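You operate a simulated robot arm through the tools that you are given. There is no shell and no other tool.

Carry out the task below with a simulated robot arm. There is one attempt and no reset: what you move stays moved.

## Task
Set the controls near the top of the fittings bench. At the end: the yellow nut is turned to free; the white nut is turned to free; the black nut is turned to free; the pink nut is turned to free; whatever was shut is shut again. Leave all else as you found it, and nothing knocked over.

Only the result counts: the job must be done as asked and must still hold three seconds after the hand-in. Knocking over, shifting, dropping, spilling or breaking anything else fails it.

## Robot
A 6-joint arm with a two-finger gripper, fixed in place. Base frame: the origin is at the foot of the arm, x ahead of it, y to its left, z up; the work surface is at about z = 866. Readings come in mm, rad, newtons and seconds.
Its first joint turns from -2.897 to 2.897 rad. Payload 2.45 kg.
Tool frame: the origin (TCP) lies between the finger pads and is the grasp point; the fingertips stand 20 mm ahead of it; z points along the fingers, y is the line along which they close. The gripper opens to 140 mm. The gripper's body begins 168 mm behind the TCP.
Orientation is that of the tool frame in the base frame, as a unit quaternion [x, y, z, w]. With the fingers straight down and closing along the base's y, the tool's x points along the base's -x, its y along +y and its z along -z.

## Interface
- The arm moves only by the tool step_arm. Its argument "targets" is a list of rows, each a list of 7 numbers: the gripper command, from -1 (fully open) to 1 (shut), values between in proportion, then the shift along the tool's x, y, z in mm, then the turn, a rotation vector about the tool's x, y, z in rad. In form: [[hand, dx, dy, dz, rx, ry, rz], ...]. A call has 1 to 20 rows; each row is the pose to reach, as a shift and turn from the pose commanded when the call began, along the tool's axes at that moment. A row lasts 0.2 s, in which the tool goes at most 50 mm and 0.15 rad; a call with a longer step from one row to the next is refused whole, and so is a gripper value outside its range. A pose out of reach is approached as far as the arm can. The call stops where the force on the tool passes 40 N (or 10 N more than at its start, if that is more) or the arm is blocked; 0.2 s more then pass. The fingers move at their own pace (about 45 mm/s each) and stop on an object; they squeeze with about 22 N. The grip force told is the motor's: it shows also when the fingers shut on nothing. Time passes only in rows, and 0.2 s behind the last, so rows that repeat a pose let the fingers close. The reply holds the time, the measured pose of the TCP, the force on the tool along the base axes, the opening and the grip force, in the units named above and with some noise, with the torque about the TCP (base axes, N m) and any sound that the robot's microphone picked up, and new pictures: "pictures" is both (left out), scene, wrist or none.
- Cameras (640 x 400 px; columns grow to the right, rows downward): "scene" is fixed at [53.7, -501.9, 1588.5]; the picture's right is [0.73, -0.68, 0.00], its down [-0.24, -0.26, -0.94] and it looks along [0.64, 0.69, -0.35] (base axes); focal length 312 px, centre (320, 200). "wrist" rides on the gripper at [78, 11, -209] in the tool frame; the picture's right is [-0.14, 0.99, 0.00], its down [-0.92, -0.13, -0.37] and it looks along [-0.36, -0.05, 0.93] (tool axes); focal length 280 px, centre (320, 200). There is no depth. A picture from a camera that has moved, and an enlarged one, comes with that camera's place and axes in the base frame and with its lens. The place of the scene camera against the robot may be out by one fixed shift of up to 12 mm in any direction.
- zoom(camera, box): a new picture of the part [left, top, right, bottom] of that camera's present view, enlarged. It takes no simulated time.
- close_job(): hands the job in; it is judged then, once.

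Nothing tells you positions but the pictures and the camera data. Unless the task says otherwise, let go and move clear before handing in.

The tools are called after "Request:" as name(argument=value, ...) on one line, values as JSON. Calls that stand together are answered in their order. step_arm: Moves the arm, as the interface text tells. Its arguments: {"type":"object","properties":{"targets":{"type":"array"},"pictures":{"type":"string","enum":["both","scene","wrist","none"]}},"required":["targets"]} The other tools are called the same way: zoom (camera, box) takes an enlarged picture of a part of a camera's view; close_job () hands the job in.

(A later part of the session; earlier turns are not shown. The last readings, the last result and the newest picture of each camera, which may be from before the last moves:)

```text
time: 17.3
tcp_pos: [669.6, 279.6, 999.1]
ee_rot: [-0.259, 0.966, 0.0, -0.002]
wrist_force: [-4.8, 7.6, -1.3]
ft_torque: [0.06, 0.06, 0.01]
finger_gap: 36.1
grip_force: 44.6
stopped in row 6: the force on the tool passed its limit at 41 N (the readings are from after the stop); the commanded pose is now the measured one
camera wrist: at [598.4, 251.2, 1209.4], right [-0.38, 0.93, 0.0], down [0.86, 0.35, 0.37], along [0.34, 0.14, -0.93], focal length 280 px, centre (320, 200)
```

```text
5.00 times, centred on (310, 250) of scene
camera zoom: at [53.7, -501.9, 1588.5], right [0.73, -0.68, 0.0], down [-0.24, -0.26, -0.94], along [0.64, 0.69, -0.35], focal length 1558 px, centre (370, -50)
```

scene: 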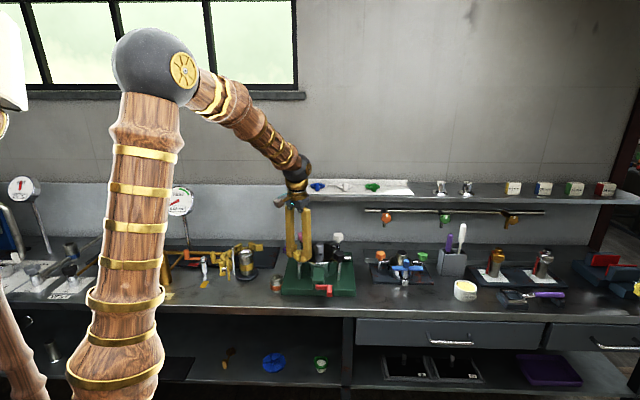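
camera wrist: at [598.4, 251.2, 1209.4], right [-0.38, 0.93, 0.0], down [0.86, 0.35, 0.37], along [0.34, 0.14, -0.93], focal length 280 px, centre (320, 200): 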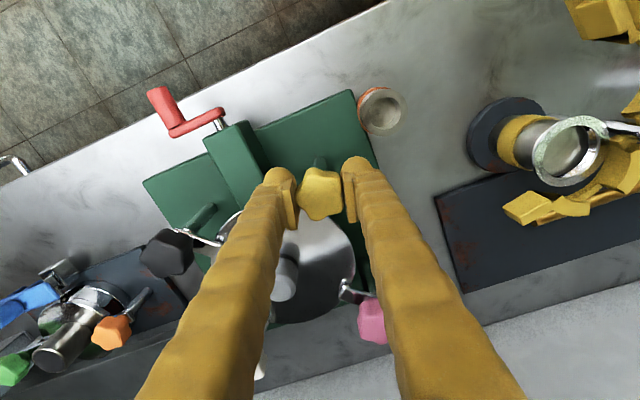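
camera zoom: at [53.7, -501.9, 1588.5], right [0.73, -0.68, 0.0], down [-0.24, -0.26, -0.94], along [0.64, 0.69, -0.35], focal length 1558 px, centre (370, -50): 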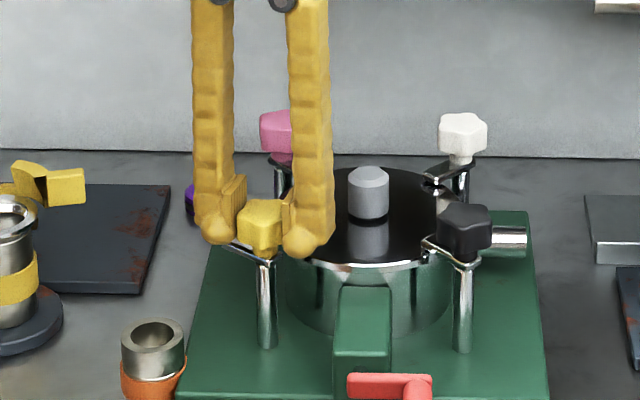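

I've turned about 90°, and a force stop appeared just there — perhaps the end stop. I'll test gently with a small further turn after nulling the side force.

Request:
step_arm(targets=[[1, 0, 0.2, 0, 0, 0, 0], [1, -0.05, 0.16, 0, 0, 0, -0.02], [1, -0.1, 0.1, 0, 0, 0, -0.04], [1, -0.15, 0.05, 0, 0, 0, -0.06]], pictures="none")

```text
time: 18.3
tcp_pos: [670.7, 279.6, 999.6]
ee_rot: [-0.288, 0.957, -0.001, -0.002]
wrist_force: [-6.4, 8.5, 1.7]
ft_torque: [-0.02, 0.3, 0.0]
finger_gap: 35.9
grip_force: 45.3
```

Request:
zoom(camera="wrist", box=[240, 120, 400, 260])

Request:
zoom(camera="scene", box=[285, 230, 325, 270])

```text
2.86 times, centred on (320, 190) of wrist
camera zoom: at [600.2, 246.8, 1209.3], right [-0.43, 0.9, 0.0], down [0.84, 0.4, 0.37], along [0.33, 0.16, -0.93], focal length 801 px, centre (320, 229)
```

zoom: 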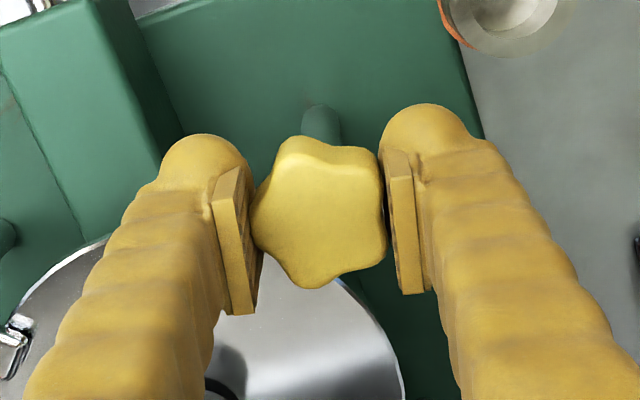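

```text
10.00 times, centred on (305, 250) of scene
camera zoom: at [53.7, -501.9, 1588.5], right [0.73, -0.68, 0.0], down [-0.24, -0.26, -0.94], along [0.64, 0.69, -0.35], focal length 3115 px, centre (470, -300)
```

zoom: 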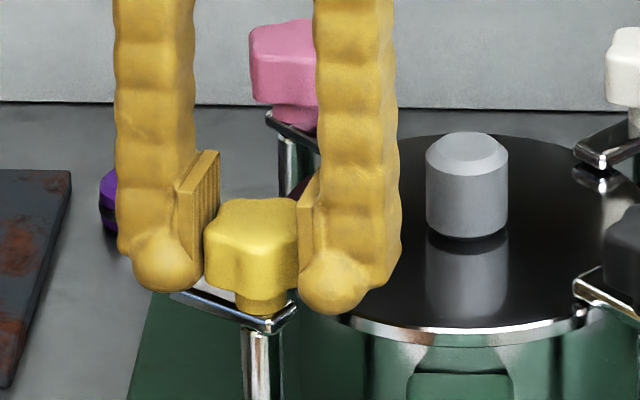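

The yellow nut's arm now points along +y (about 92–94°), clear of the lid, with no stop torque. I'll probe a little farther to see whether an end stop is near.

Request:
step_arm(targets=[[1, 0, 0.3, 0, 0, 0, 0], [1, -0.05, 0.25, 0, 0, 0, -0.02], [1, -0.1, 0.2, 0, 0, 0, -0.04], [1, -0.15, 0.15, 0, 0, 0, -0.06], [1, -0.2, 0.1, 0, 0, 0, -0.08], [1, -0.25, 0.05, 0, 0, 0, -0.1], [1, -0.25, 0.05, 0, 0, 0, -0.1]], pictures="none")

Request:
zoom(camera="wrist", box=[240, 120, 400, 260])

Request:
zoom(camera="scene", box=[285, 230, 325, 270])

```text
time: 19.9
tcp_pos: [670.6, 279.5, 999.4]
ee_rot: [-0.335, 0.942, -0.001, 0.0]
wrist_force: [-14.3, -4.5, 15.5]
ft_torque: [-0.18, 0.3, -0.02]
finger_gap: 36.0
grip_force: 45.1
```

```text
2.86 times, centred on (320, 190) of wrist
camera zoom: at [604.0, 239.8, 1209.3], right [-0.52, 0.85, 0.0], down [0.8, 0.48, 0.37], along [0.31, 0.19, -0.93], focal length 801 px, centre (320, 229)
```

zoom: 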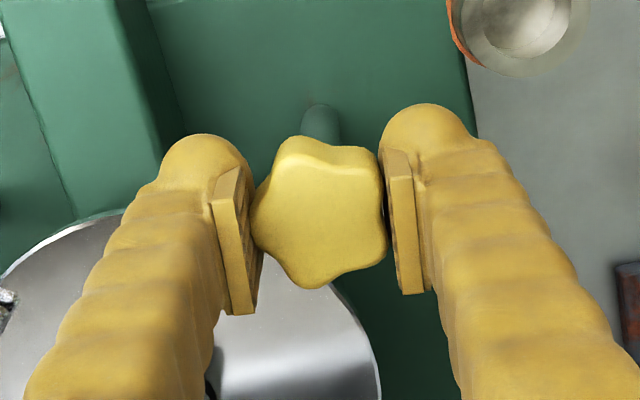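

```text
10.00 times, centred on (305, 250) of scene
camera zoom: at [53.7, -501.9, 1588.5], right [0.73, -0.68, 0.0], down [-0.24, -0.26, -0.94], along [0.64, 0.69, -0.35], focal length 3115 px, centre (470, -300)
```

zoom: 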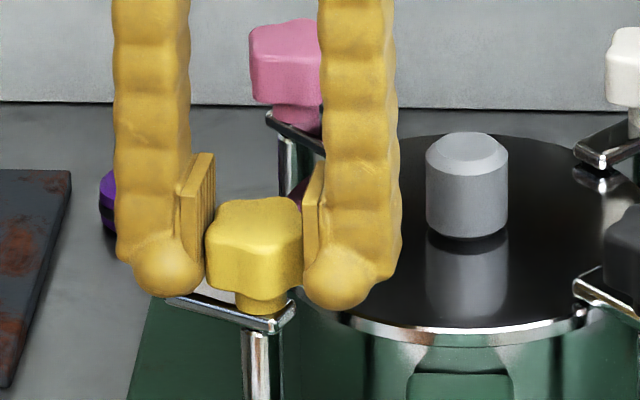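

The arm has turned about 100° with still no stop. I'll keep probing in small steps to locate the end of travel.

Request:
step_arm(targets=[[1, 0.2, 0.1, -0.3, 0, 0, 0], [1, 0.2, 0.05, -0.3, 0, 0, -0.03], [1, 0.1, 0, -0.3, 0, 0, -0.06], [1, 0, -0.06, -0.3, 0, 0, -0.09], [1, -0.1, -0.12, -0.3, 0, 0, -0.12], [1, -0.2, -0.18, -0.3, 0, 0, -0.15], [1, -0.2, -0.18, -0.3, 0, 0, -0.15]], pictures="none")

Request:
zoom(camera="wrist", box=[240, 120, 400, 260])

Request:
zoom(camera="scene", box=[285, 230, 325, 270])

```text
time: 21.5
tcp_pos: [670.5, 278.3, 999.1]
ee_rot: [-0.405, 0.914, 0.0, -0.003]
wrist_force: [-10.2, 3.3, -8.2]
ft_torque: [0.04, 0.04, 0.02]
finger_gap: 36.1
grip_force: 44.8
```

```text
2.86 times, centred on (320, 190) of wrist
camera zoom: at [611.2, 230.2, 1209.4], right [-0.64, 0.77, 0.0], down [0.71, 0.6, 0.37], along [0.28, 0.23, -0.93], focal length 801 px, centre (320, 229)
```

zoom: 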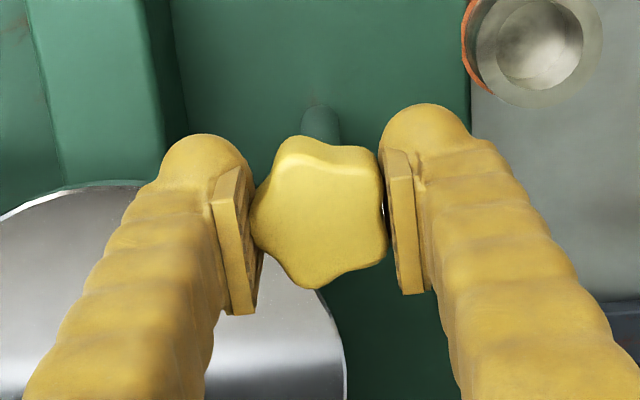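

```text
10.00 times, centred on (305, 250) of scene
camera zoom: at [53.7, -501.9, 1588.5], right [0.73, -0.68, 0.0], down [-0.24, -0.26, -0.94], along [0.64, 0.69, -0.35], focal length 3115 px, centre (470, -300)
```

zoom: 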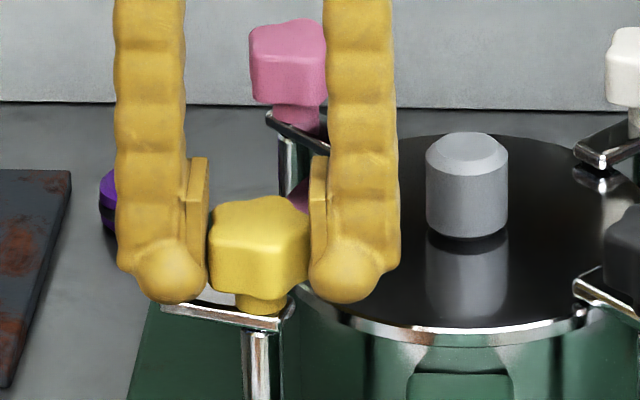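

About 108° and still moving freely. Continuing the probe another 0.2 rad.

Request:
step_arm(targets=[[1, 0.1, 0.05, 0, 0, 0, -0.03], [1, 0, 0, 0, 0, 0, -0.06], [1, -0.1, -0.06, 0, 0, 0, -0.09], [1, -0.2, -0.12, 0, 0, 0, -0.12], [1, -0.3, -0.18, 0, 0, 0, -0.15], [1, -0.4, -0.24, 0, 0, 0, -0.18], [1, -0.5, -0.3, 0, 0, 0, -0.21], [1, -0.5, -0.3, 0, 0, 0, -0.21]], pictures="none")

Request:
zoom(camera="wrist", box=[240, 120, 400, 260])

Request:
zoom(camera="scene", box=[285, 230, 325, 270])

```text
time: 23.3
tcp_pos: [670.1, 279.4, 998.9]
ee_rot: [-0.499, 0.867, 0.0, -0.003]
wrist_force: [-31.2, -17.3, -13.4]
ft_torque: [-0.29, 0.35, 0.01]
finger_gap: 35.5
grip_force: 45.0
```

```text
2.86 times, centred on (320, 190) of wrist
camera zoom: at [623.6, 219.1, 1209.7], right [-0.79, 0.62, 0.0], down [0.57, 0.73, 0.37], along [0.22, 0.29, -0.93], focal length 801 px, centre (320, 229)
```

zoom: 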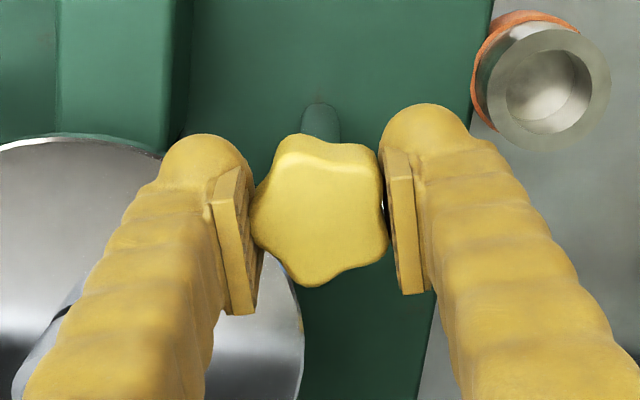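

```text
10.00 times, centred on (305, 250) of scene
camera zoom: at [53.7, -501.9, 1588.5], right [0.73, -0.68, 0.0], down [-0.24, -0.26, -0.94], along [0.64, 0.69, -0.35], focal length 3115 px, centre (470, -300)
```

zoom: 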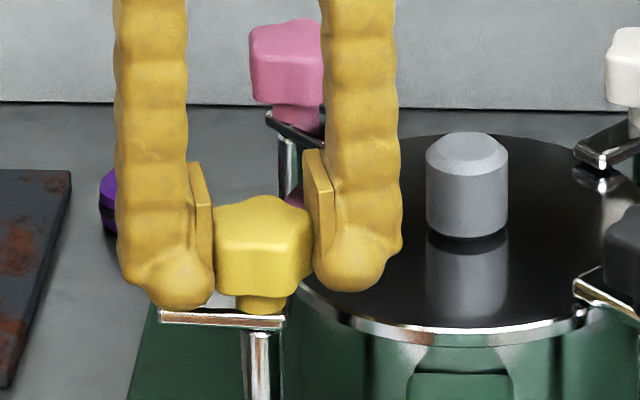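

The arm is now at about 120° and still turns freely, with some friction side load. I'll relieve that load and continue probing for an end stop.

Request:
step_arm(targets=[[1, 0.5, 0.3, -0.2, 0, 0, 0], [1, 0.9, 0.5, -0.4, 0, 0, 0], [1, 0.9, 0.45, -0.4, 0, 0, -0.03], [1, 0.9, 0.4, -0.4, 0, 0, -0.06], [1, 0.8, 0.35, -0.4, 0, 0, -0.09], [1, 0.7, 0.3, -0.4, 0, 0, -0.12], [1, 0.6, 0.25, -0.4, 0, 0, -0.15], [1, 0.5, 0.2, -0.4, 0, 0, -0.18], [1, 0.5, 0.2, -0.4, 0, 0, -0.18]], pictures="none")

Request:
zoom(camera="wrist", box=[240, 120, 400, 260])

Request:
zoom(camera="scene", box=[285, 230, 325, 270])

```text
time: 25.3
tcp_pos: [672.6, 278.5, 999.6]
ee_rot: [-0.575, 0.818, 0.0, -0.001]
wrist_force: [-28.5, 23.5, -18.3]
ft_torque: [0.26, 0.13, -0.02]
finger_gap: 35.9
grip_force: 44.9
```

```text
2.86 times, centred on (320, 190) of wrist
camera zoom: at [635.4, 211.4, 1209.8], right [-0.89, 0.47, 0.0], down [0.43, 0.82, 0.37], along [0.17, 0.32, -0.93], focal length 801 px, centre (320, 229)
```

zoom: 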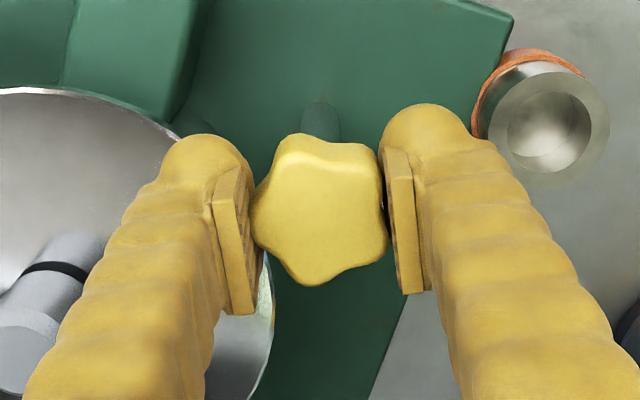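

```text
10.00 times, centred on (305, 250) of scene
camera zoom: at [53.7, -501.9, 1588.5], right [0.73, -0.68, 0.0], down [-0.24, -0.26, -0.94], along [0.64, 0.69, -0.35], focal length 3115 px, centre (470, -300)
```

zoom: 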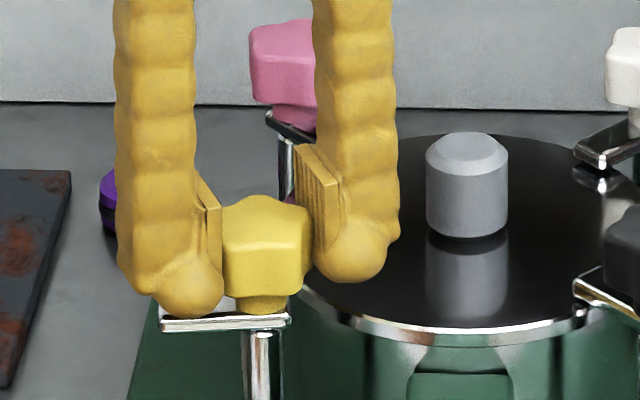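

The arm follows still at ~131°, no stop yet. To cut side loads I'll loosen to a "cage" opening (~36.8 mm) instead of full squeeze, and see the forces.

Request:
step_arm(targets=[[0.475, 0, 0, 0, 0, 0, 0], [0.475, 0, 0, 0, 0, 0, 0], [0.475, 0, 0, 0, 0, 0, 0]], pictures="none")

```text
time: 26.1
tcp_pos: [672.3, 279.0, 999.9]
ee_rot: [-0.575, 0.818, 0.0, -0.001]
wrist_force: [-2.0, 0.5, 0.8]
ft_torque: [0.01, 0.05, -0.01]
finger_gap: 38.7
grip_force: 1.6
```

Loads vanished with the cage grip. Turning on another 0.5 rad this way.

Request:
step_arm(targets=[[0.485, 0, 0, 0, 0, 0, -0.08], [0.485, 0, 0, 0, 0, 0, -0.16], [0.485, 0, 0, 0, 0, 0, -0.24], [0.485, 0, 0, 0, 0, 0, -0.32], [0.485, 0, 0, 0, 0, 0, -0.4], [0.485, 0, 0, 0, 0, 0, -0.48], [0.485, 0, 0, 0, 0, 0, -0.5]], pictures="wrist")

Request:
zoom(camera="wrist", box=[240, 120, 400, 260])

Request:
zoom(camera="scene", box=[285, 230, 325, 270])

```text
time: 27.7
tcp_pos: [671.4, 279.2, 998.2]
ee_rot: [0.76, -0.65, -0.001, 0.003]
wrist_force: [-3.6, 0.2, -1.5]
ft_torque: [0.02, 0.03, -0.02]
finger_gap: 38.8
grip_force: 2.1
camera wrist: at [673.6, 202.2, 1209.1], right [-1.0, -0.02, 0.0], down [-0.01, 0.93, 0.37], along [-0.01, 0.37, -0.93], focal length 280 px, centre (320, 200)
```

wrist: 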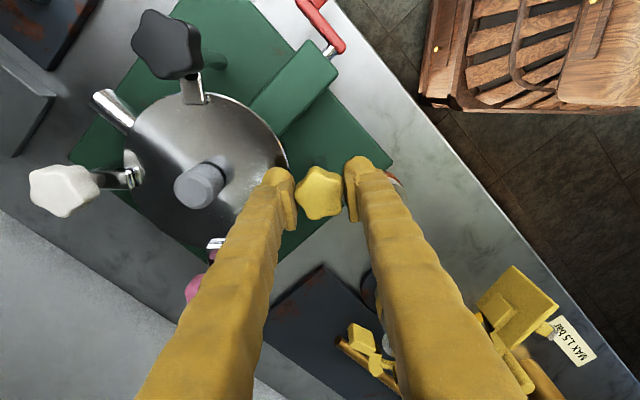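

```text
2.86 times, centred on (320, 190) of wrist
camera zoom: at [673.6, 202.2, 1209.1], right [-1.0, -0.02, 0.0], down [-0.01, 0.93, 0.37], along [-0.01, 0.37, -0.93], focal length 801 px, centre (320, 229)
```

zoom: 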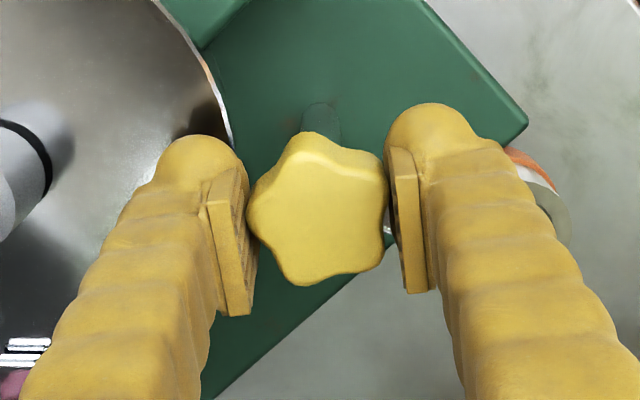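

```text
10.00 times, centred on (305, 250) of scene
camera zoom: at [53.7, -501.9, 1588.5], right [0.73, -0.68, 0.0], down [-0.24, -0.26, -0.94], along [0.64, 0.69, -0.35], focal length 3115 px, centre (470, -300)
```

zoom: 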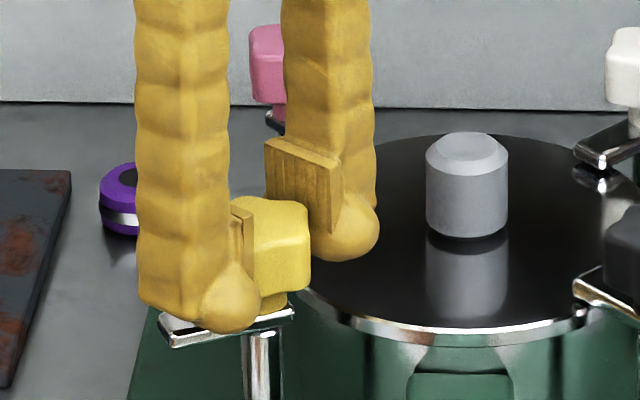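

The arm is near 155° and still free. I'll keep turning in the same cage grip.

Request:
step_arm(targets=[[0.485, 0, 0, 0, 0, 0, -0.08], [0.485, 0, 0, 0, 0, 0, -0.16], [0.485, 0, 0, 0, 0, 0, -0.24], [0.485, 0, 0, 0, 0, 0, -0.32], [0.485, 0, 0, 0, 0, 0, -0.4], [0.485, 0, 0, 0, 0, 0, -0.48], [0.485, 0, 0, 0, 0, 0, -0.5]], pictures="wrist")

Request:
zoom(camera="wrist", box=[240, 120, 400, 260])

Request:
zoom(camera="scene", box=[285, 230, 325, 270])

```text
time: 29.3
tcp_pos: [671.2, 279.1, 1000.9]
ee_rot: [0.897, -0.442, 0.0, 0.001]
wrist_force: [-2.5, 0.1, -6.2]
ft_torque: [0.07, 0.14, -0.56]
finger_gap: 37.2
grip_force: 44.9
camera wrist: at [711.1, 212.3, 1210.0], right [-0.87, -0.49, 0.0], down [-0.46, 0.81, 0.37], along [-0.18, 0.32, -0.93], focal length 280 px, centre (320, 200)
```

wrist: 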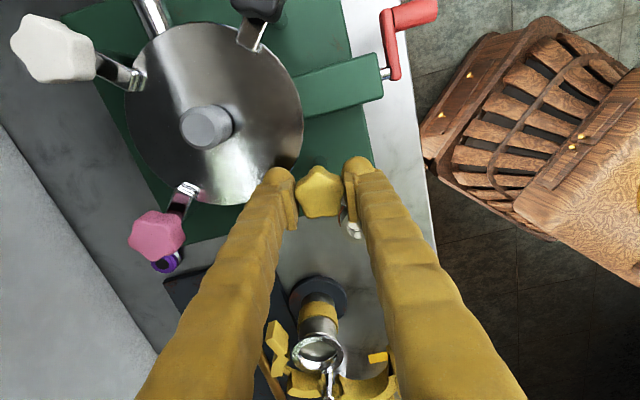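

```text
2.86 times, centred on (320, 190) of wrist
camera zoom: at [711.1, 212.3, 1210.0], right [-0.87, -0.49, 0.0], down [-0.46, 0.81, 0.37], along [-0.18, 0.32, -0.93], focal length 801 px, centre (320, 229)
```

zoom: 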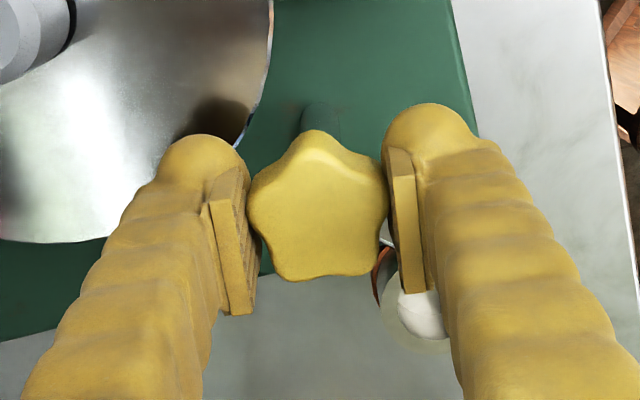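

```text
10.00 times, centred on (305, 250) of scene
camera zoom: at [53.7, -501.9, 1588.5], right [0.73, -0.68, 0.0], down [-0.24, -0.26, -0.94], along [0.64, 0.69, -0.35], focal length 3115 px, centre (470, -300)
```

zoom: 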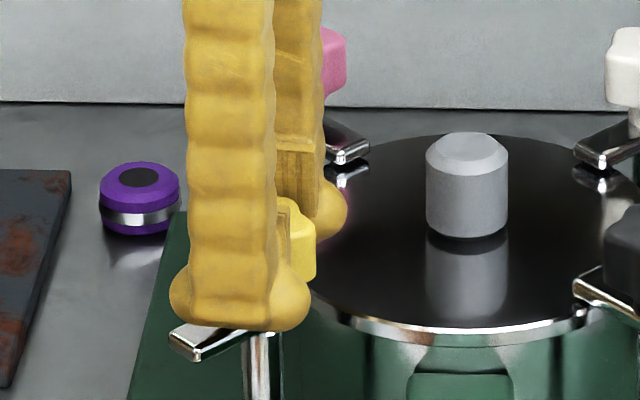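

The cage grip now shows −0.56 N·m and the nut slipped relative to the fingers: an end stop at roughly 170°, with the arm pointing directly away from the lid — that is the "free" end. I'll let go, lift, and check.

Request:
step_arm(targets=[[0.3, 0, 0, 0, 0, 0, 0], [0.1, 0, 0, 0, 0, 0, 0], [0.1, 0, 0, 0, 0, 0, 0], [0.1, 0, 0, -10, 0, 0, 0], [0.1, 0, 0, -30, 0, 0, 0], [0.1, 0, 0, -60, 0, 0, 0], [0.1, 0, 0, -90, 0, 0, 0], [0.1, 0, 0, -90, 0, 0, 0]], pictures="both")

Request:
zoom(camera="scene", box=[270, 210, 370, 290])

Request:
zoom(camera="wrist", box=[220, 100, 420, 260])

```text
time: 31.1
tcp_pos: [671.0, 279.0, 1090.2]
ee_rot: [0.896, -0.444, 0.0, 0.002]
wrist_force: [-0.1, 0.3, -0.1]
ft_torque: [0.0, -0.03, 0.04]
finger_gap: 62.8
grip_force: 0.2
camera wrist: at [710.7, 212.5, 1299.6], right [-0.87, -0.49, 0.0], down [-0.46, 0.81, 0.37], along [-0.18, 0.32, -0.93], focal length 280 px, centre (320, 200)
```

scene: 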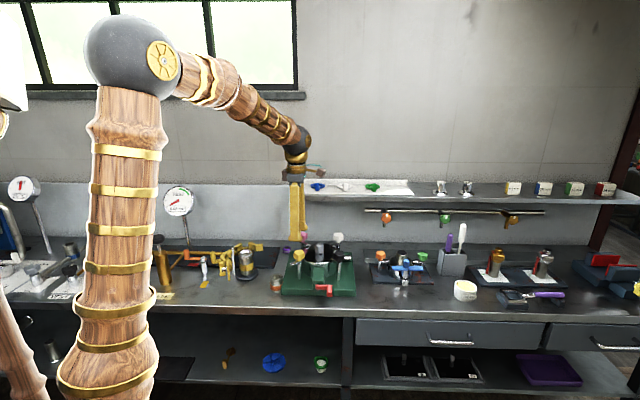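
wrist: 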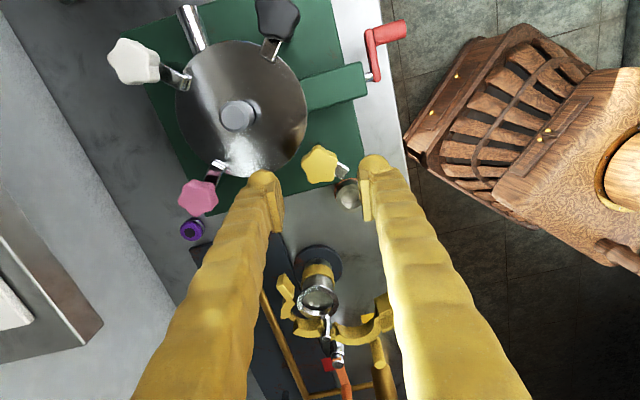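

```text
5.00 times, centred on (320, 250) of scene
camera zoom: at [53.7, -501.9, 1588.5], right [0.73, -0.68, 0.0], down [-0.24, -0.26, -0.94], along [0.64, 0.69, -0.35], focal length 1558 px, centre (320, -50)
```

zoom: 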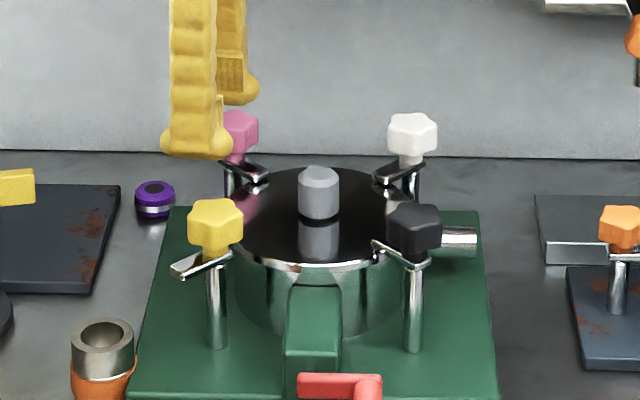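

```text
2.50 times, centred on (320, 180) of wrist
camera zoom: at [710.7, 212.5, 1299.6], right [-0.87, -0.49, 0.0], down [-0.46, 0.81, 0.37], along [-0.18, 0.32, -0.93], focal length 701 px, centre (320, 250)
```

zoom: 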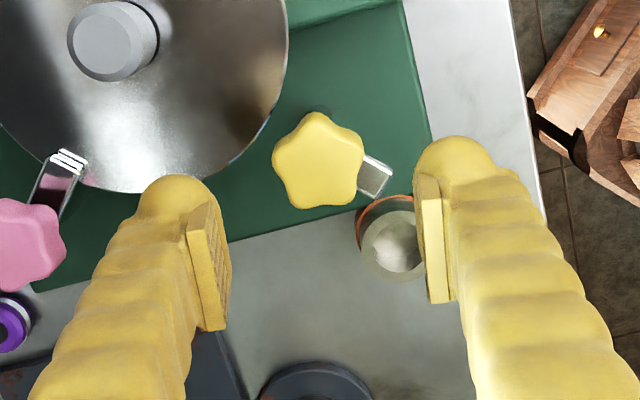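

The yellow arm now points straight away from the lid. Next is the white nut: I'll rise, turn the wrist back and take a view over the white nut and the shelf edge.

Request:
step_arm(targets=[[0.1, 0, 0, -30, 0, 0, 0.14], [0.1, 0, 0, -60, 0, 0, 0.28], [0.1, 10, -6, -90, 0, 0, 0.42], [0.1, 20, -12, -110, 0, 0, 0.56], [0.1, 30, -19, -110, 0, 0, 0.7], [0.1, 40, -25, -110, 0, 0, 0.84], [0.1, 50, -31, -110, 0, 0, 0.98], [0.1, 60, -38, -110, 0, 0, 1.12], [0.1, 70, -44, -110, 0, 0, 1.26], [0.1, 80, -50, -110, 0, 0, 1.4], [0.1, 90, -57, -110, 0, 0, 1.54], [0.1, 100, -63, -110, 0, 0, 1.68], [0.1, 108, -69, -110, 0, 0, 1.82], [0.1, 117, -74, -110, 0, 0, 1.96], [0.1, 117, -74, -110, 0, 0, 2.1], [0.1, 117, -74, -110, 0, 0, 2.1]], pictures="both")

Request:
zoom(camera="wrist", box=[200, 100, 440, 300])

```text
time: 34.5
tcp_pos: [801.6, 231.3, 1200.1]
ee_rot: [-0.06, 0.998, 0.0, -0.001]
wrist_force: [0.4, -0.1, 0.6]
ft_torque: [0.03, 0.0, 0.01]
finger_gap: 62.9
grip_force: 0.1
camera wrist: at [723.7, 234.1, 1410.1], right [0.02, 1.0, 0.0], down [0.93, -0.01, 0.37], along [0.37, -0.01, -0.93], focal length 280 px, centre (320, 200)
```

scene: 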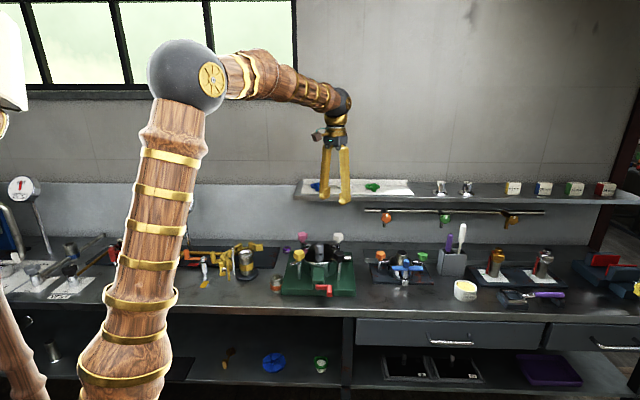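
wrist: 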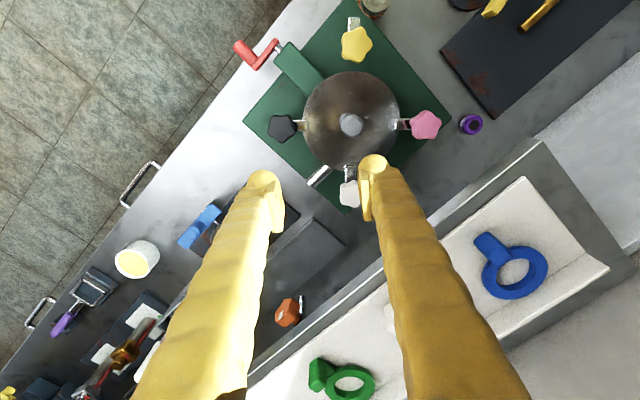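

```text
2.00 times, centred on (320, 200) of wrist
camera zoom: at [723.7, 234.1, 1410.1], right [0.02, 1.0, 0.0], down [0.93, -0.01, 0.37], along [0.37, -0.01, -0.93], focal length 561 px, centre (320, 200)
```

zoom: 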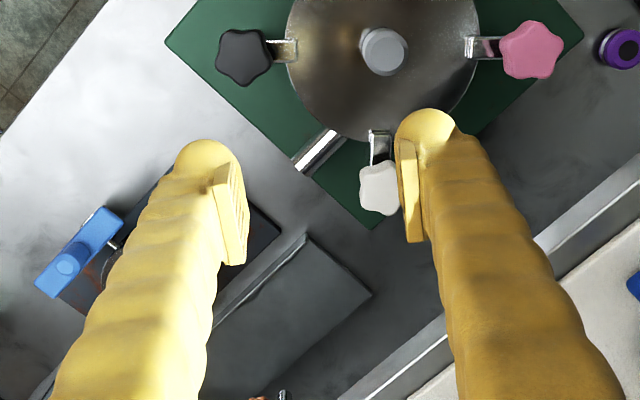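

From this view: white nut ≈ (876.5, 278.5), pink ≈ (774, 382), black ≈ (774, 176), and the shelf edge lies about 40 mm behind white and pink at z ≈ 1147. I'll approach the white nut with the tool leaned 0.5 rad away from the shelf.

Request:
step_arm(targets=[[0.1, 0, 0, 0, 0, -0.12, 0], [0.1, 0, 0, 0, 0, -0.24, 0], [0.1, 0, 0, 0, 0, -0.36, 0], [0.1, 0, 0, 0, 0, -0.5, 0], [0.1, -12, 10, 35, 0, -0.5, 0], [0.1, -24, 20, 70, 0, -0.5, 0], [0.1, -36, 30, 105, 0, -0.5, 0], [0.1, -46.5, 37.9, 140.6, 0, -0.5, 0], [0.1, -46.5, 37.9, 140.6, 0, -0.5, 0]], pictures="both")

Request:
zoom(camera="wrist", box=[220, 100, 420, 260])

Request:
zoom(camera="scene", box=[290, 190, 390, 270])

```text
time: 36.5
tcp_pos: [841.3, 274.3, 1059.9]
ee_rot: [-0.06, 0.967, 0.015, 0.246]
wrist_force: [-0.5, -0.1, 0.2]
ft_torque: [0.0, 0.0, 0.0]
finger_gap: 62.9
grip_force: 0.0
camera wrist: at [673.9, 266.5, 1206.3], right [0.0, 1.0, 0.07], down [0.64, -0.05, 0.76], along [0.77, 0.04, -0.64], focal length 280 px, centre (320, 200)
```

scene: 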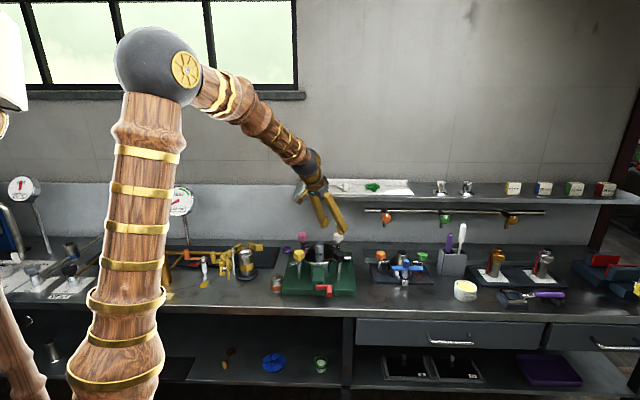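
wrist: 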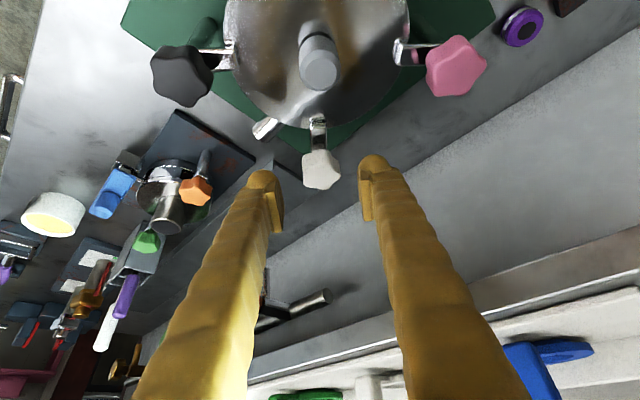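

```text
2.50 times, centred on (320, 180) of wrist
camera zoom: at [673.9, 266.5, 1206.3], right [0.0, 1.0, 0.07], down [0.64, -0.05, 0.76], along [0.77, 0.04, -0.64], focal length 701 px, centre (320, 250)
```

zoom: 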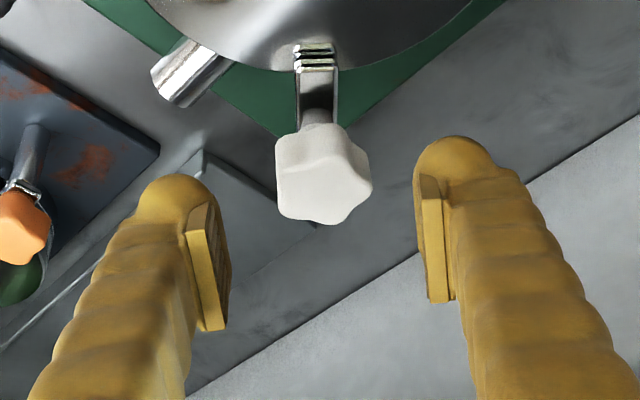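

```text
5.00 times, centred on (340, 230) of scene
camera zoom: at [53.7, -501.9, 1588.5], right [0.73, -0.68, 0.0], down [-0.24, -0.26, -0.94], along [0.64, 0.69, -0.35], focal length 1558 px, centre (220, 50)
```

zoom: 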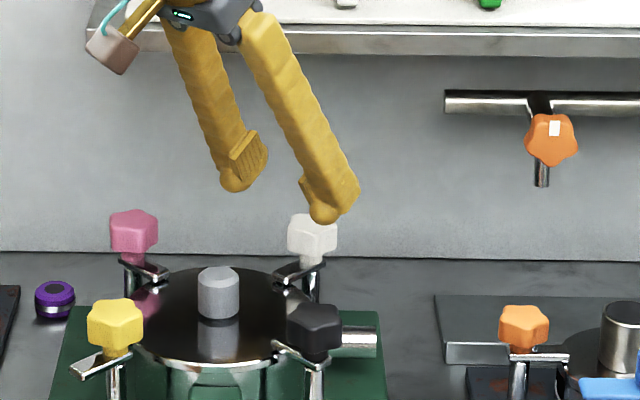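

The white nut is about 1.6 mm off the tool axis. I'll zoom on it to align the pads with its lobes.

Request:
zoom(camera="wrist", box=[290, 140, 350, 195])

```text
7.27 times, centred on (320, 168) of wrist
camera zoom: at [673.9, 266.5, 1206.3], right [0.0, 1.0, 0.07], down [0.64, -0.05, 0.76], along [0.77, 0.04, -0.64], focal length 2039 px, centre (320, 436)
```

zoom: 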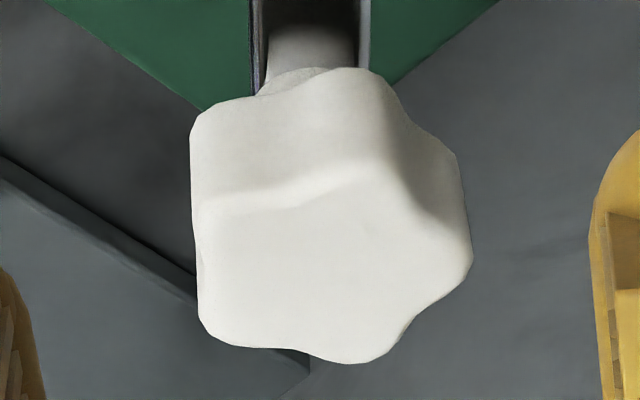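

The closing axis is already aligned with a lobe. Descending along the tool axis onto the white nut with the gripper at 63 mm.

Request:
step_arm(targets=[[0.1, -1, 1, 15, 0, 0, 0], [0.1, -1.9, 1.6, 30, 0, 0, 0], [0.1, -1.9, 1.6, 45, 0, 0, 0], [0.1, -1.9, 1.6, 58, 0, 0, 0], [0.1, -1.9, 1.6, 70, 0, 0, 0], [0.1, -1.9, 1.6, 70, 0, 0, 0]], pictures="both")

Request:
zoom(camera="wrist", box=[240, 120, 400, 260])

Request:
zoom(camera="scene", box=[290, 190, 390, 270])

```text
time: 37.9
tcp_pos: [876.8, 279.3, 998.1]
ee_rot: [-0.06, 0.968, 0.014, 0.245]
wrist_force: [0.2, 0.5, -0.7]
ft_torque: [0.01, -0.01, 0.0]
finger_gap: 63.0
grip_force: 0.1
camera wrist: at [709.1, 272.0, 1144.3], right [0.0, 1.0, 0.06], down [0.64, -0.05, 0.76], along [0.77, 0.04, -0.64], focal length 280 px, centre (320, 200)
```

scene: 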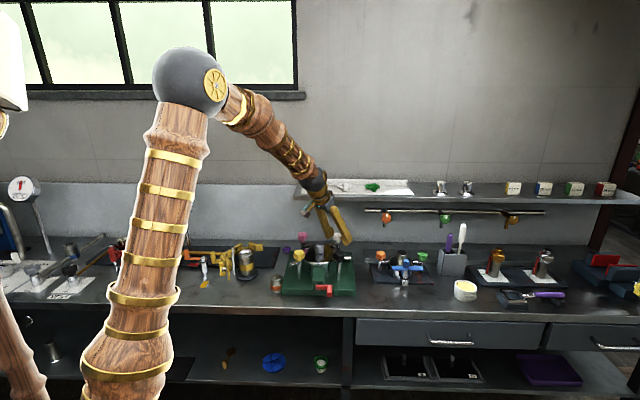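
wrist: 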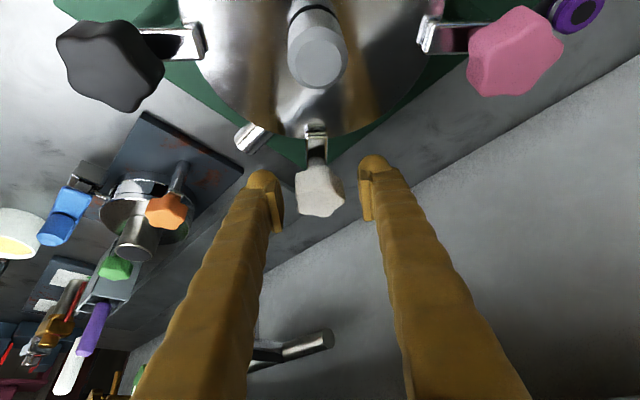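

```text
2.86 times, centred on (320, 190) of wrist
camera zoom: at [709.1, 272.0, 1144.3], right [0.0, 1.0, 0.06], down [0.64, -0.05, 0.76], along [0.77, 0.04, -0.64], focal length 801 px, centre (320, 229)
```

zoom: 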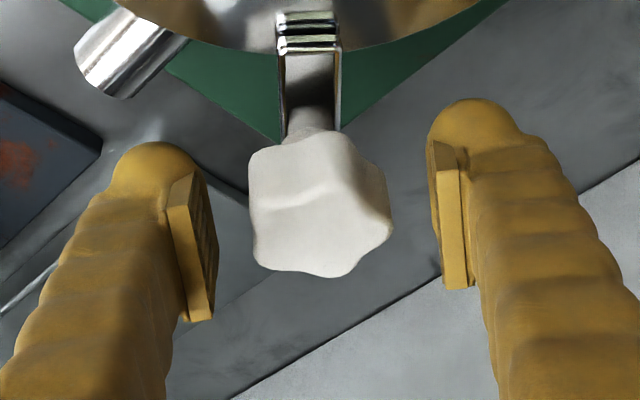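

```text
5.00 times, centred on (340, 230) of scene
camera zoom: at [53.7, -501.9, 1588.5], right [0.73, -0.68, 0.0], down [-0.24, -0.26, -0.94], along [0.64, 0.69, -0.35], focal length 1558 px, centre (220, 50)
```

zoom: 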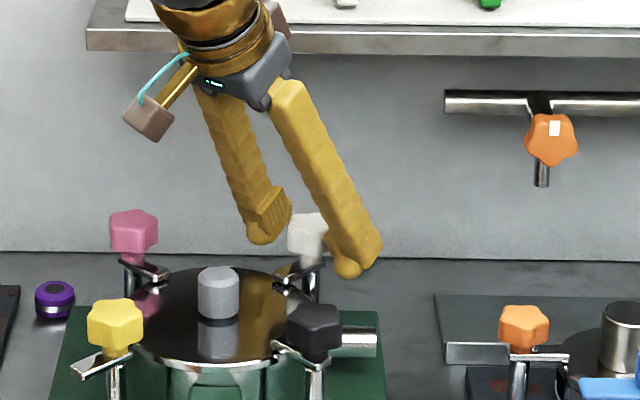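

The nut sits centrally between the pads. Closing to the cage width.

Request:
step_arm(targets=[[0.4, 0, 0, 0, 0, 0, 0], [0.485, 0, 0, 0, 0, 0, 0], [0.485, 0, 0, 0, 0, 0, 0], [0.485, 0, 0, 0, 0, 0, 0]], pictures="none")

Request:
zoom(camera="wrist", box=[240, 120, 400, 260])

```text
time: 38.9
tcp_pos: [877.5, 279.6, 997.6]
ee_rot: [-0.06, 0.967, 0.015, 0.246]
wrist_force: [1.6, -4.3, -0.2]
ft_torque: [-0.06, 0.0, 0.02]
finger_gap: 39.4
grip_force: 2.2
```

```text
2.86 times, centred on (320, 190) of wrist
camera zoom: at [709.1, 271.9, 1144.3], right [0.0, 1.0, 0.06], down [0.64, -0.05, 0.76], along [0.76, 0.04, -0.64], focal length 801 px, centre (320, 229)
```

zoom: 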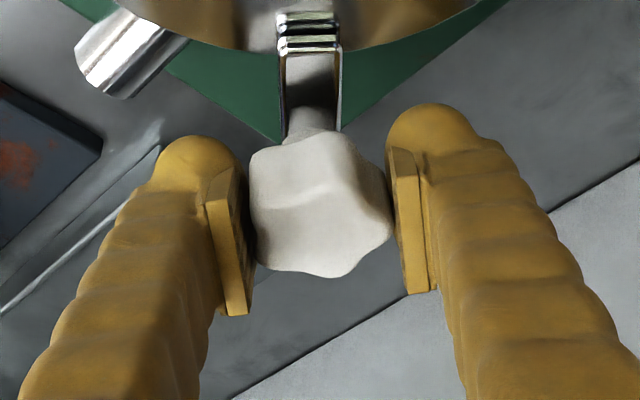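

Caged with low force. Now turning counter-clockwise about the vertical by 0.5 rad.

Request:
step_arm(targets=[[0.5, 0, -0.1, 0, -0.048, 0, -0.088], [0.5, 0, -0.1, 0, -0.095, 0, -0.176], [0.5, 0, -0.1, 0, -0.143, 0, -0.264], [0.5, 0, -0.1, 0, -0.191, 0, -0.352], [0.5, 0, -0.1, 0, -0.239, 0, -0.44], [0.5, 0, -0.1, 0, -0.239, 0, -0.44]], pictures="both")

Request:
zoom(camera="wrist", box=[240, 120, 400, 260])

Request:
zoom(camera="scene", box=[290, 190, 390, 270])

```text
time: 40.3
tcp_pos: [876.8, 279.3, 999.8]
ee_rot: [-0.299, 0.922, 0.076, 0.235]
wrist_force: [5.4, -4.5, 0.2]
ft_torque: [-0.04, -0.04, 0.0]
finger_gap: 39.4
grip_force: 3.7
camera wrist: at [734.7, 192.2, 1145.4], right [-0.48, 0.87, 0.06], down [0.59, 0.27, 0.76], along [0.65, 0.41, -0.64], focal length 280 px, centre (320, 200)
```

scene: 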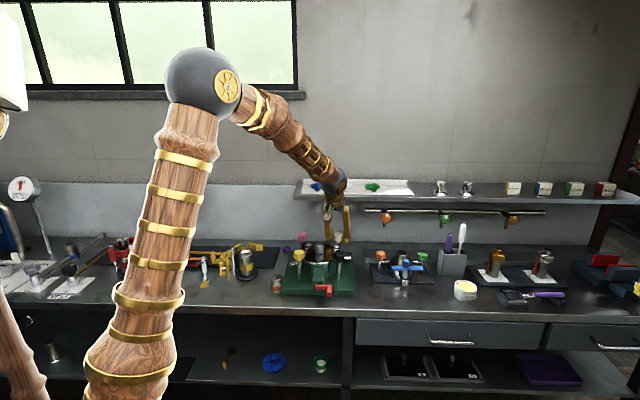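
wrist: 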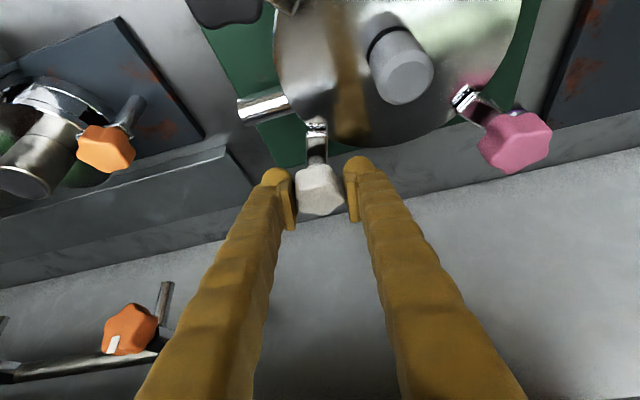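

```text
2.86 times, centred on (320, 190) of wrist
camera zoom: at [734.7, 192.2, 1145.4], right [-0.48, 0.87, 0.06], down [0.59, 0.27, 0.76], along [0.65, 0.41, -0.64], focal length 801 px, centre (320, 229)
```

zoom: 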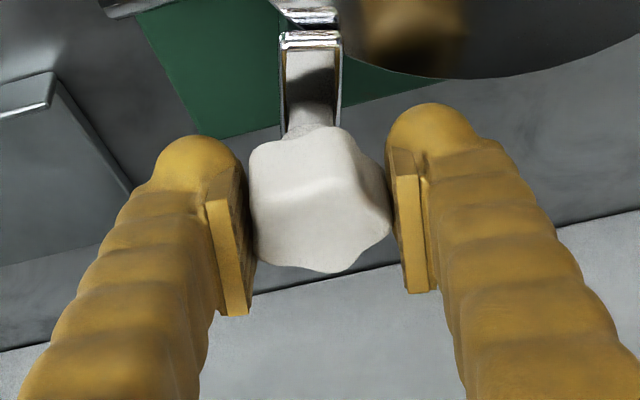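

```text
5.00 times, centred on (340, 230) of scene
camera zoom: at [53.7, -501.9, 1588.5], right [0.73, -0.68, 0.0], down [-0.24, -0.26, -0.94], along [0.64, 0.69, -0.35], focal length 1558 px, centre (220, 50)
```

zoom: 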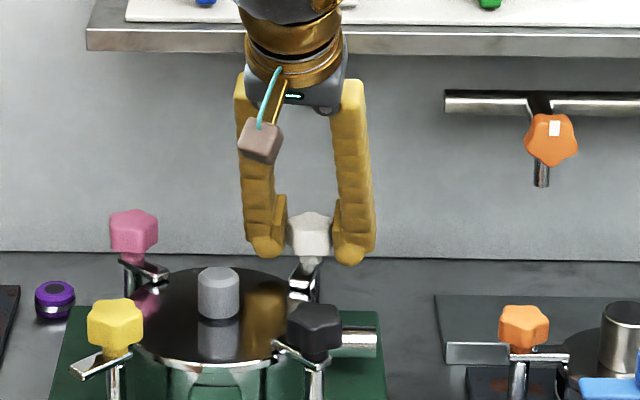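

Works well: arm and nut follow. Continuing another 0.9 rad.

Request:
step_arm(targets=[[0.5, 0, 0, 0, -0.048, 0, -0.088], [0.5, 0, 0, 0, -0.095, 0, -0.176], [0.5, 0, 0, 0, -0.143, 0, -0.264], [0.5, 0, 0, 0, -0.191, 0, -0.352], [0.5, 0, 0, 0, -0.239, 0, -0.44], [0.5, 0, 0, 0, -0.286, 0, -0.527], [0.5, 0, 0, 0, -0.334, 0, -0.615], [0.5, 0, 0, 0, -0.382, 0, -0.703], [0.5, 0, 0, 0, -0.429, 0, -0.791], [0.5, 0, 0, 0, -0.429, 0, -0.791]], pictures="both")

Request:
zoom(camera="wrist", box=[240, 120, 400, 260])

Request:
zoom(camera="scene", box=[290, 190, 390, 270])

```text
time: 42.5
tcp_pos: [878.4, 280.1, 997.2]
ee_rot: [-0.669, 0.701, 0.169, 0.178]
wrist_force: [6.5, -2.4, -4.1]
ft_torque: [-0.04, -0.03, 0.0]
finger_gap: 37.7
grip_force: 24.9
camera wrist: at [859.4, 114.1, 1145.5], right [-0.98, 0.17, 0.07], down [0.16, 0.63, 0.76], along [0.09, 0.76, -0.64], focal length 280 px, centre (320, 200)
```

scene: 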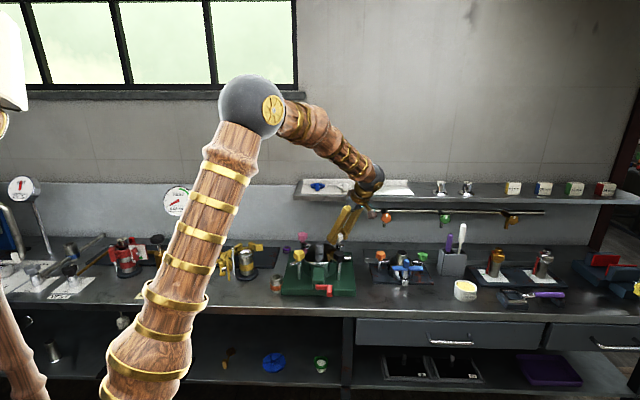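
wrist: 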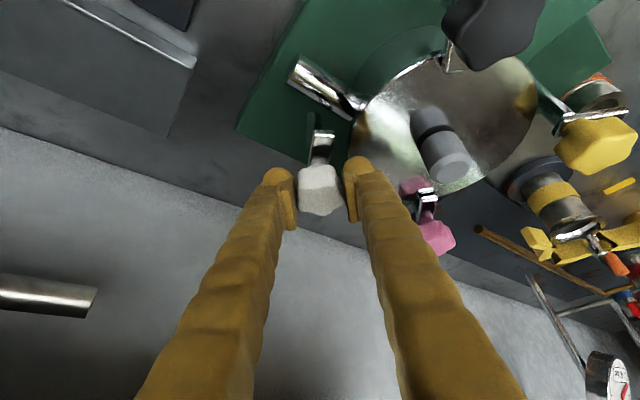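

```text
2.86 times, centred on (320, 190) of wrist
camera zoom: at [859.4, 114.1, 1145.5], right [-0.98, 0.17, 0.07], down [0.16, 0.63, 0.76], along [0.09, 0.76, -0.64], focal length 801 px, centre (320, 229)
```

zoom: 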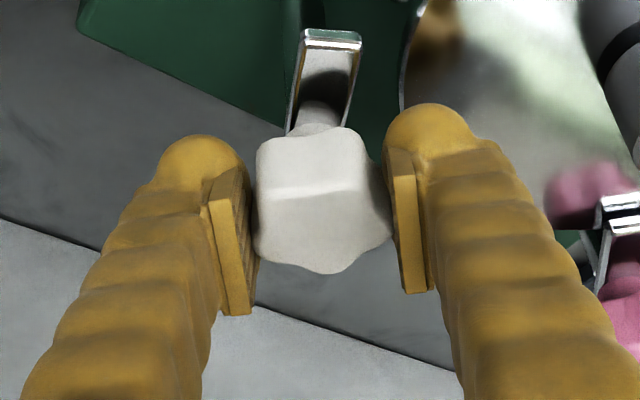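

```text
5.00 times, centred on (340, 230) of scene
camera zoom: at [53.7, -501.9, 1588.5], right [0.73, -0.68, 0.0], down [-0.24, -0.26, -0.94], along [0.64, 0.69, -0.35], focal length 1558 px, centre (220, 50)
```

zoom: 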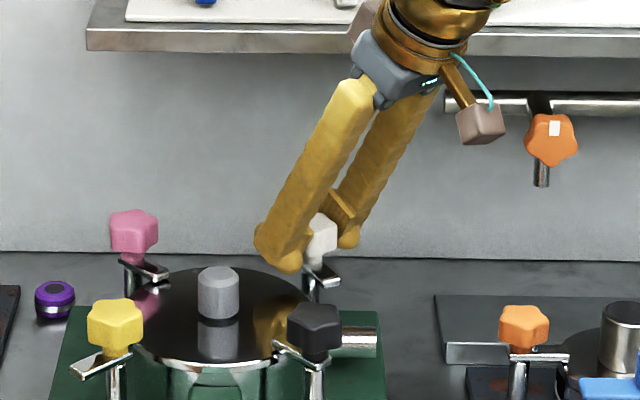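

The white arm has turned about 80°. Now I'll open, rotate back 1.4 rad around the nut and re-cage it for the second stroke.

Request:
step_arm(targets=[[0.3, 0, 0, 0, 0, 0, 0], [0.1, 0, 0, 0, 0, 0, 0], [0.1, 0, 0, 0, 0, 0, 0], [0.1, 0, 0, 0, 0.0667, 0, 0.123], [0.1, 0, 0, 0, 0.1335, 0, 0.246], [0.1, 0, 0, 0, 0.2, 0, 0.369], [0.1, 0, 0, 0, 0.267, 0, 0.492], [0.1, 0, 0, 0, 0.334, 0, 0.615], [0.1, 0, 0, 0, 0.4, 0, 0.738], [0.1, 0, 0, 0, 0.467, 0, 0.861], [0.1, 0, 0, 0, 0.534, 0, 0.984], [0.1, 0, 0, 0, 0.6, 0, 1.107], [0.1, 0, 0, 0, 0.668, 0, 1.23], [0.1, 0, 0, 0, 0.668, 0, 1.23]], pictures="wrist")

Request:
zoom(camera="wrist", box=[240, 120, 400, 260])

```text
time: 45.5
tcp_pos: [877.3, 279.5, 998.4]
ee_rot: [-0.061, 0.967, 0.014, 0.245]
wrist_force: [-0.2, 0.0, 1.0]
ft_torque: [-0.02, 0.01, 0.03]
finger_gap: 63.1
grip_force: 0.1
camera wrist: at [709.5, 272.0, 1145.8], right [0.0, 1.0, 0.06], down [0.64, -0.05, 0.76], along [0.77, 0.04, -0.64], focal length 280 px, centre (320, 200)
```

wrist: 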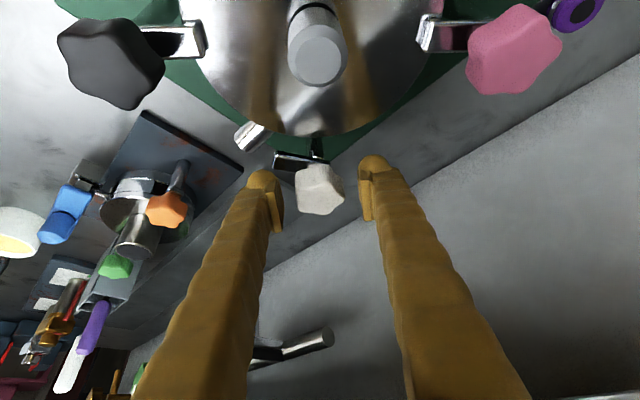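

```text
2.86 times, centred on (320, 190) of wrist
camera zoom: at [709.5, 272.0, 1145.8], right [0.0, 1.0, 0.06], down [0.64, -0.05, 0.76], along [0.77, 0.04, -0.64], focal length 801 px, centre (320, 229)
```

zoom: 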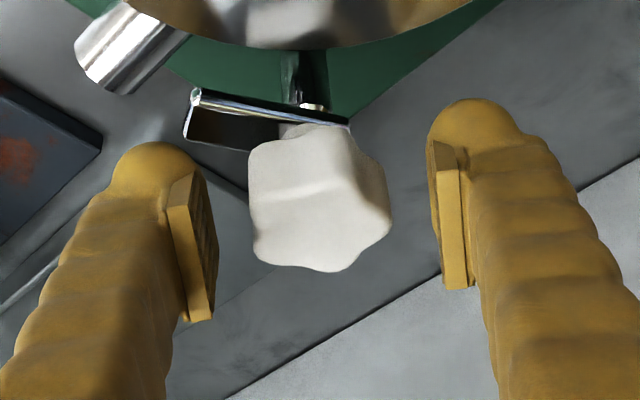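

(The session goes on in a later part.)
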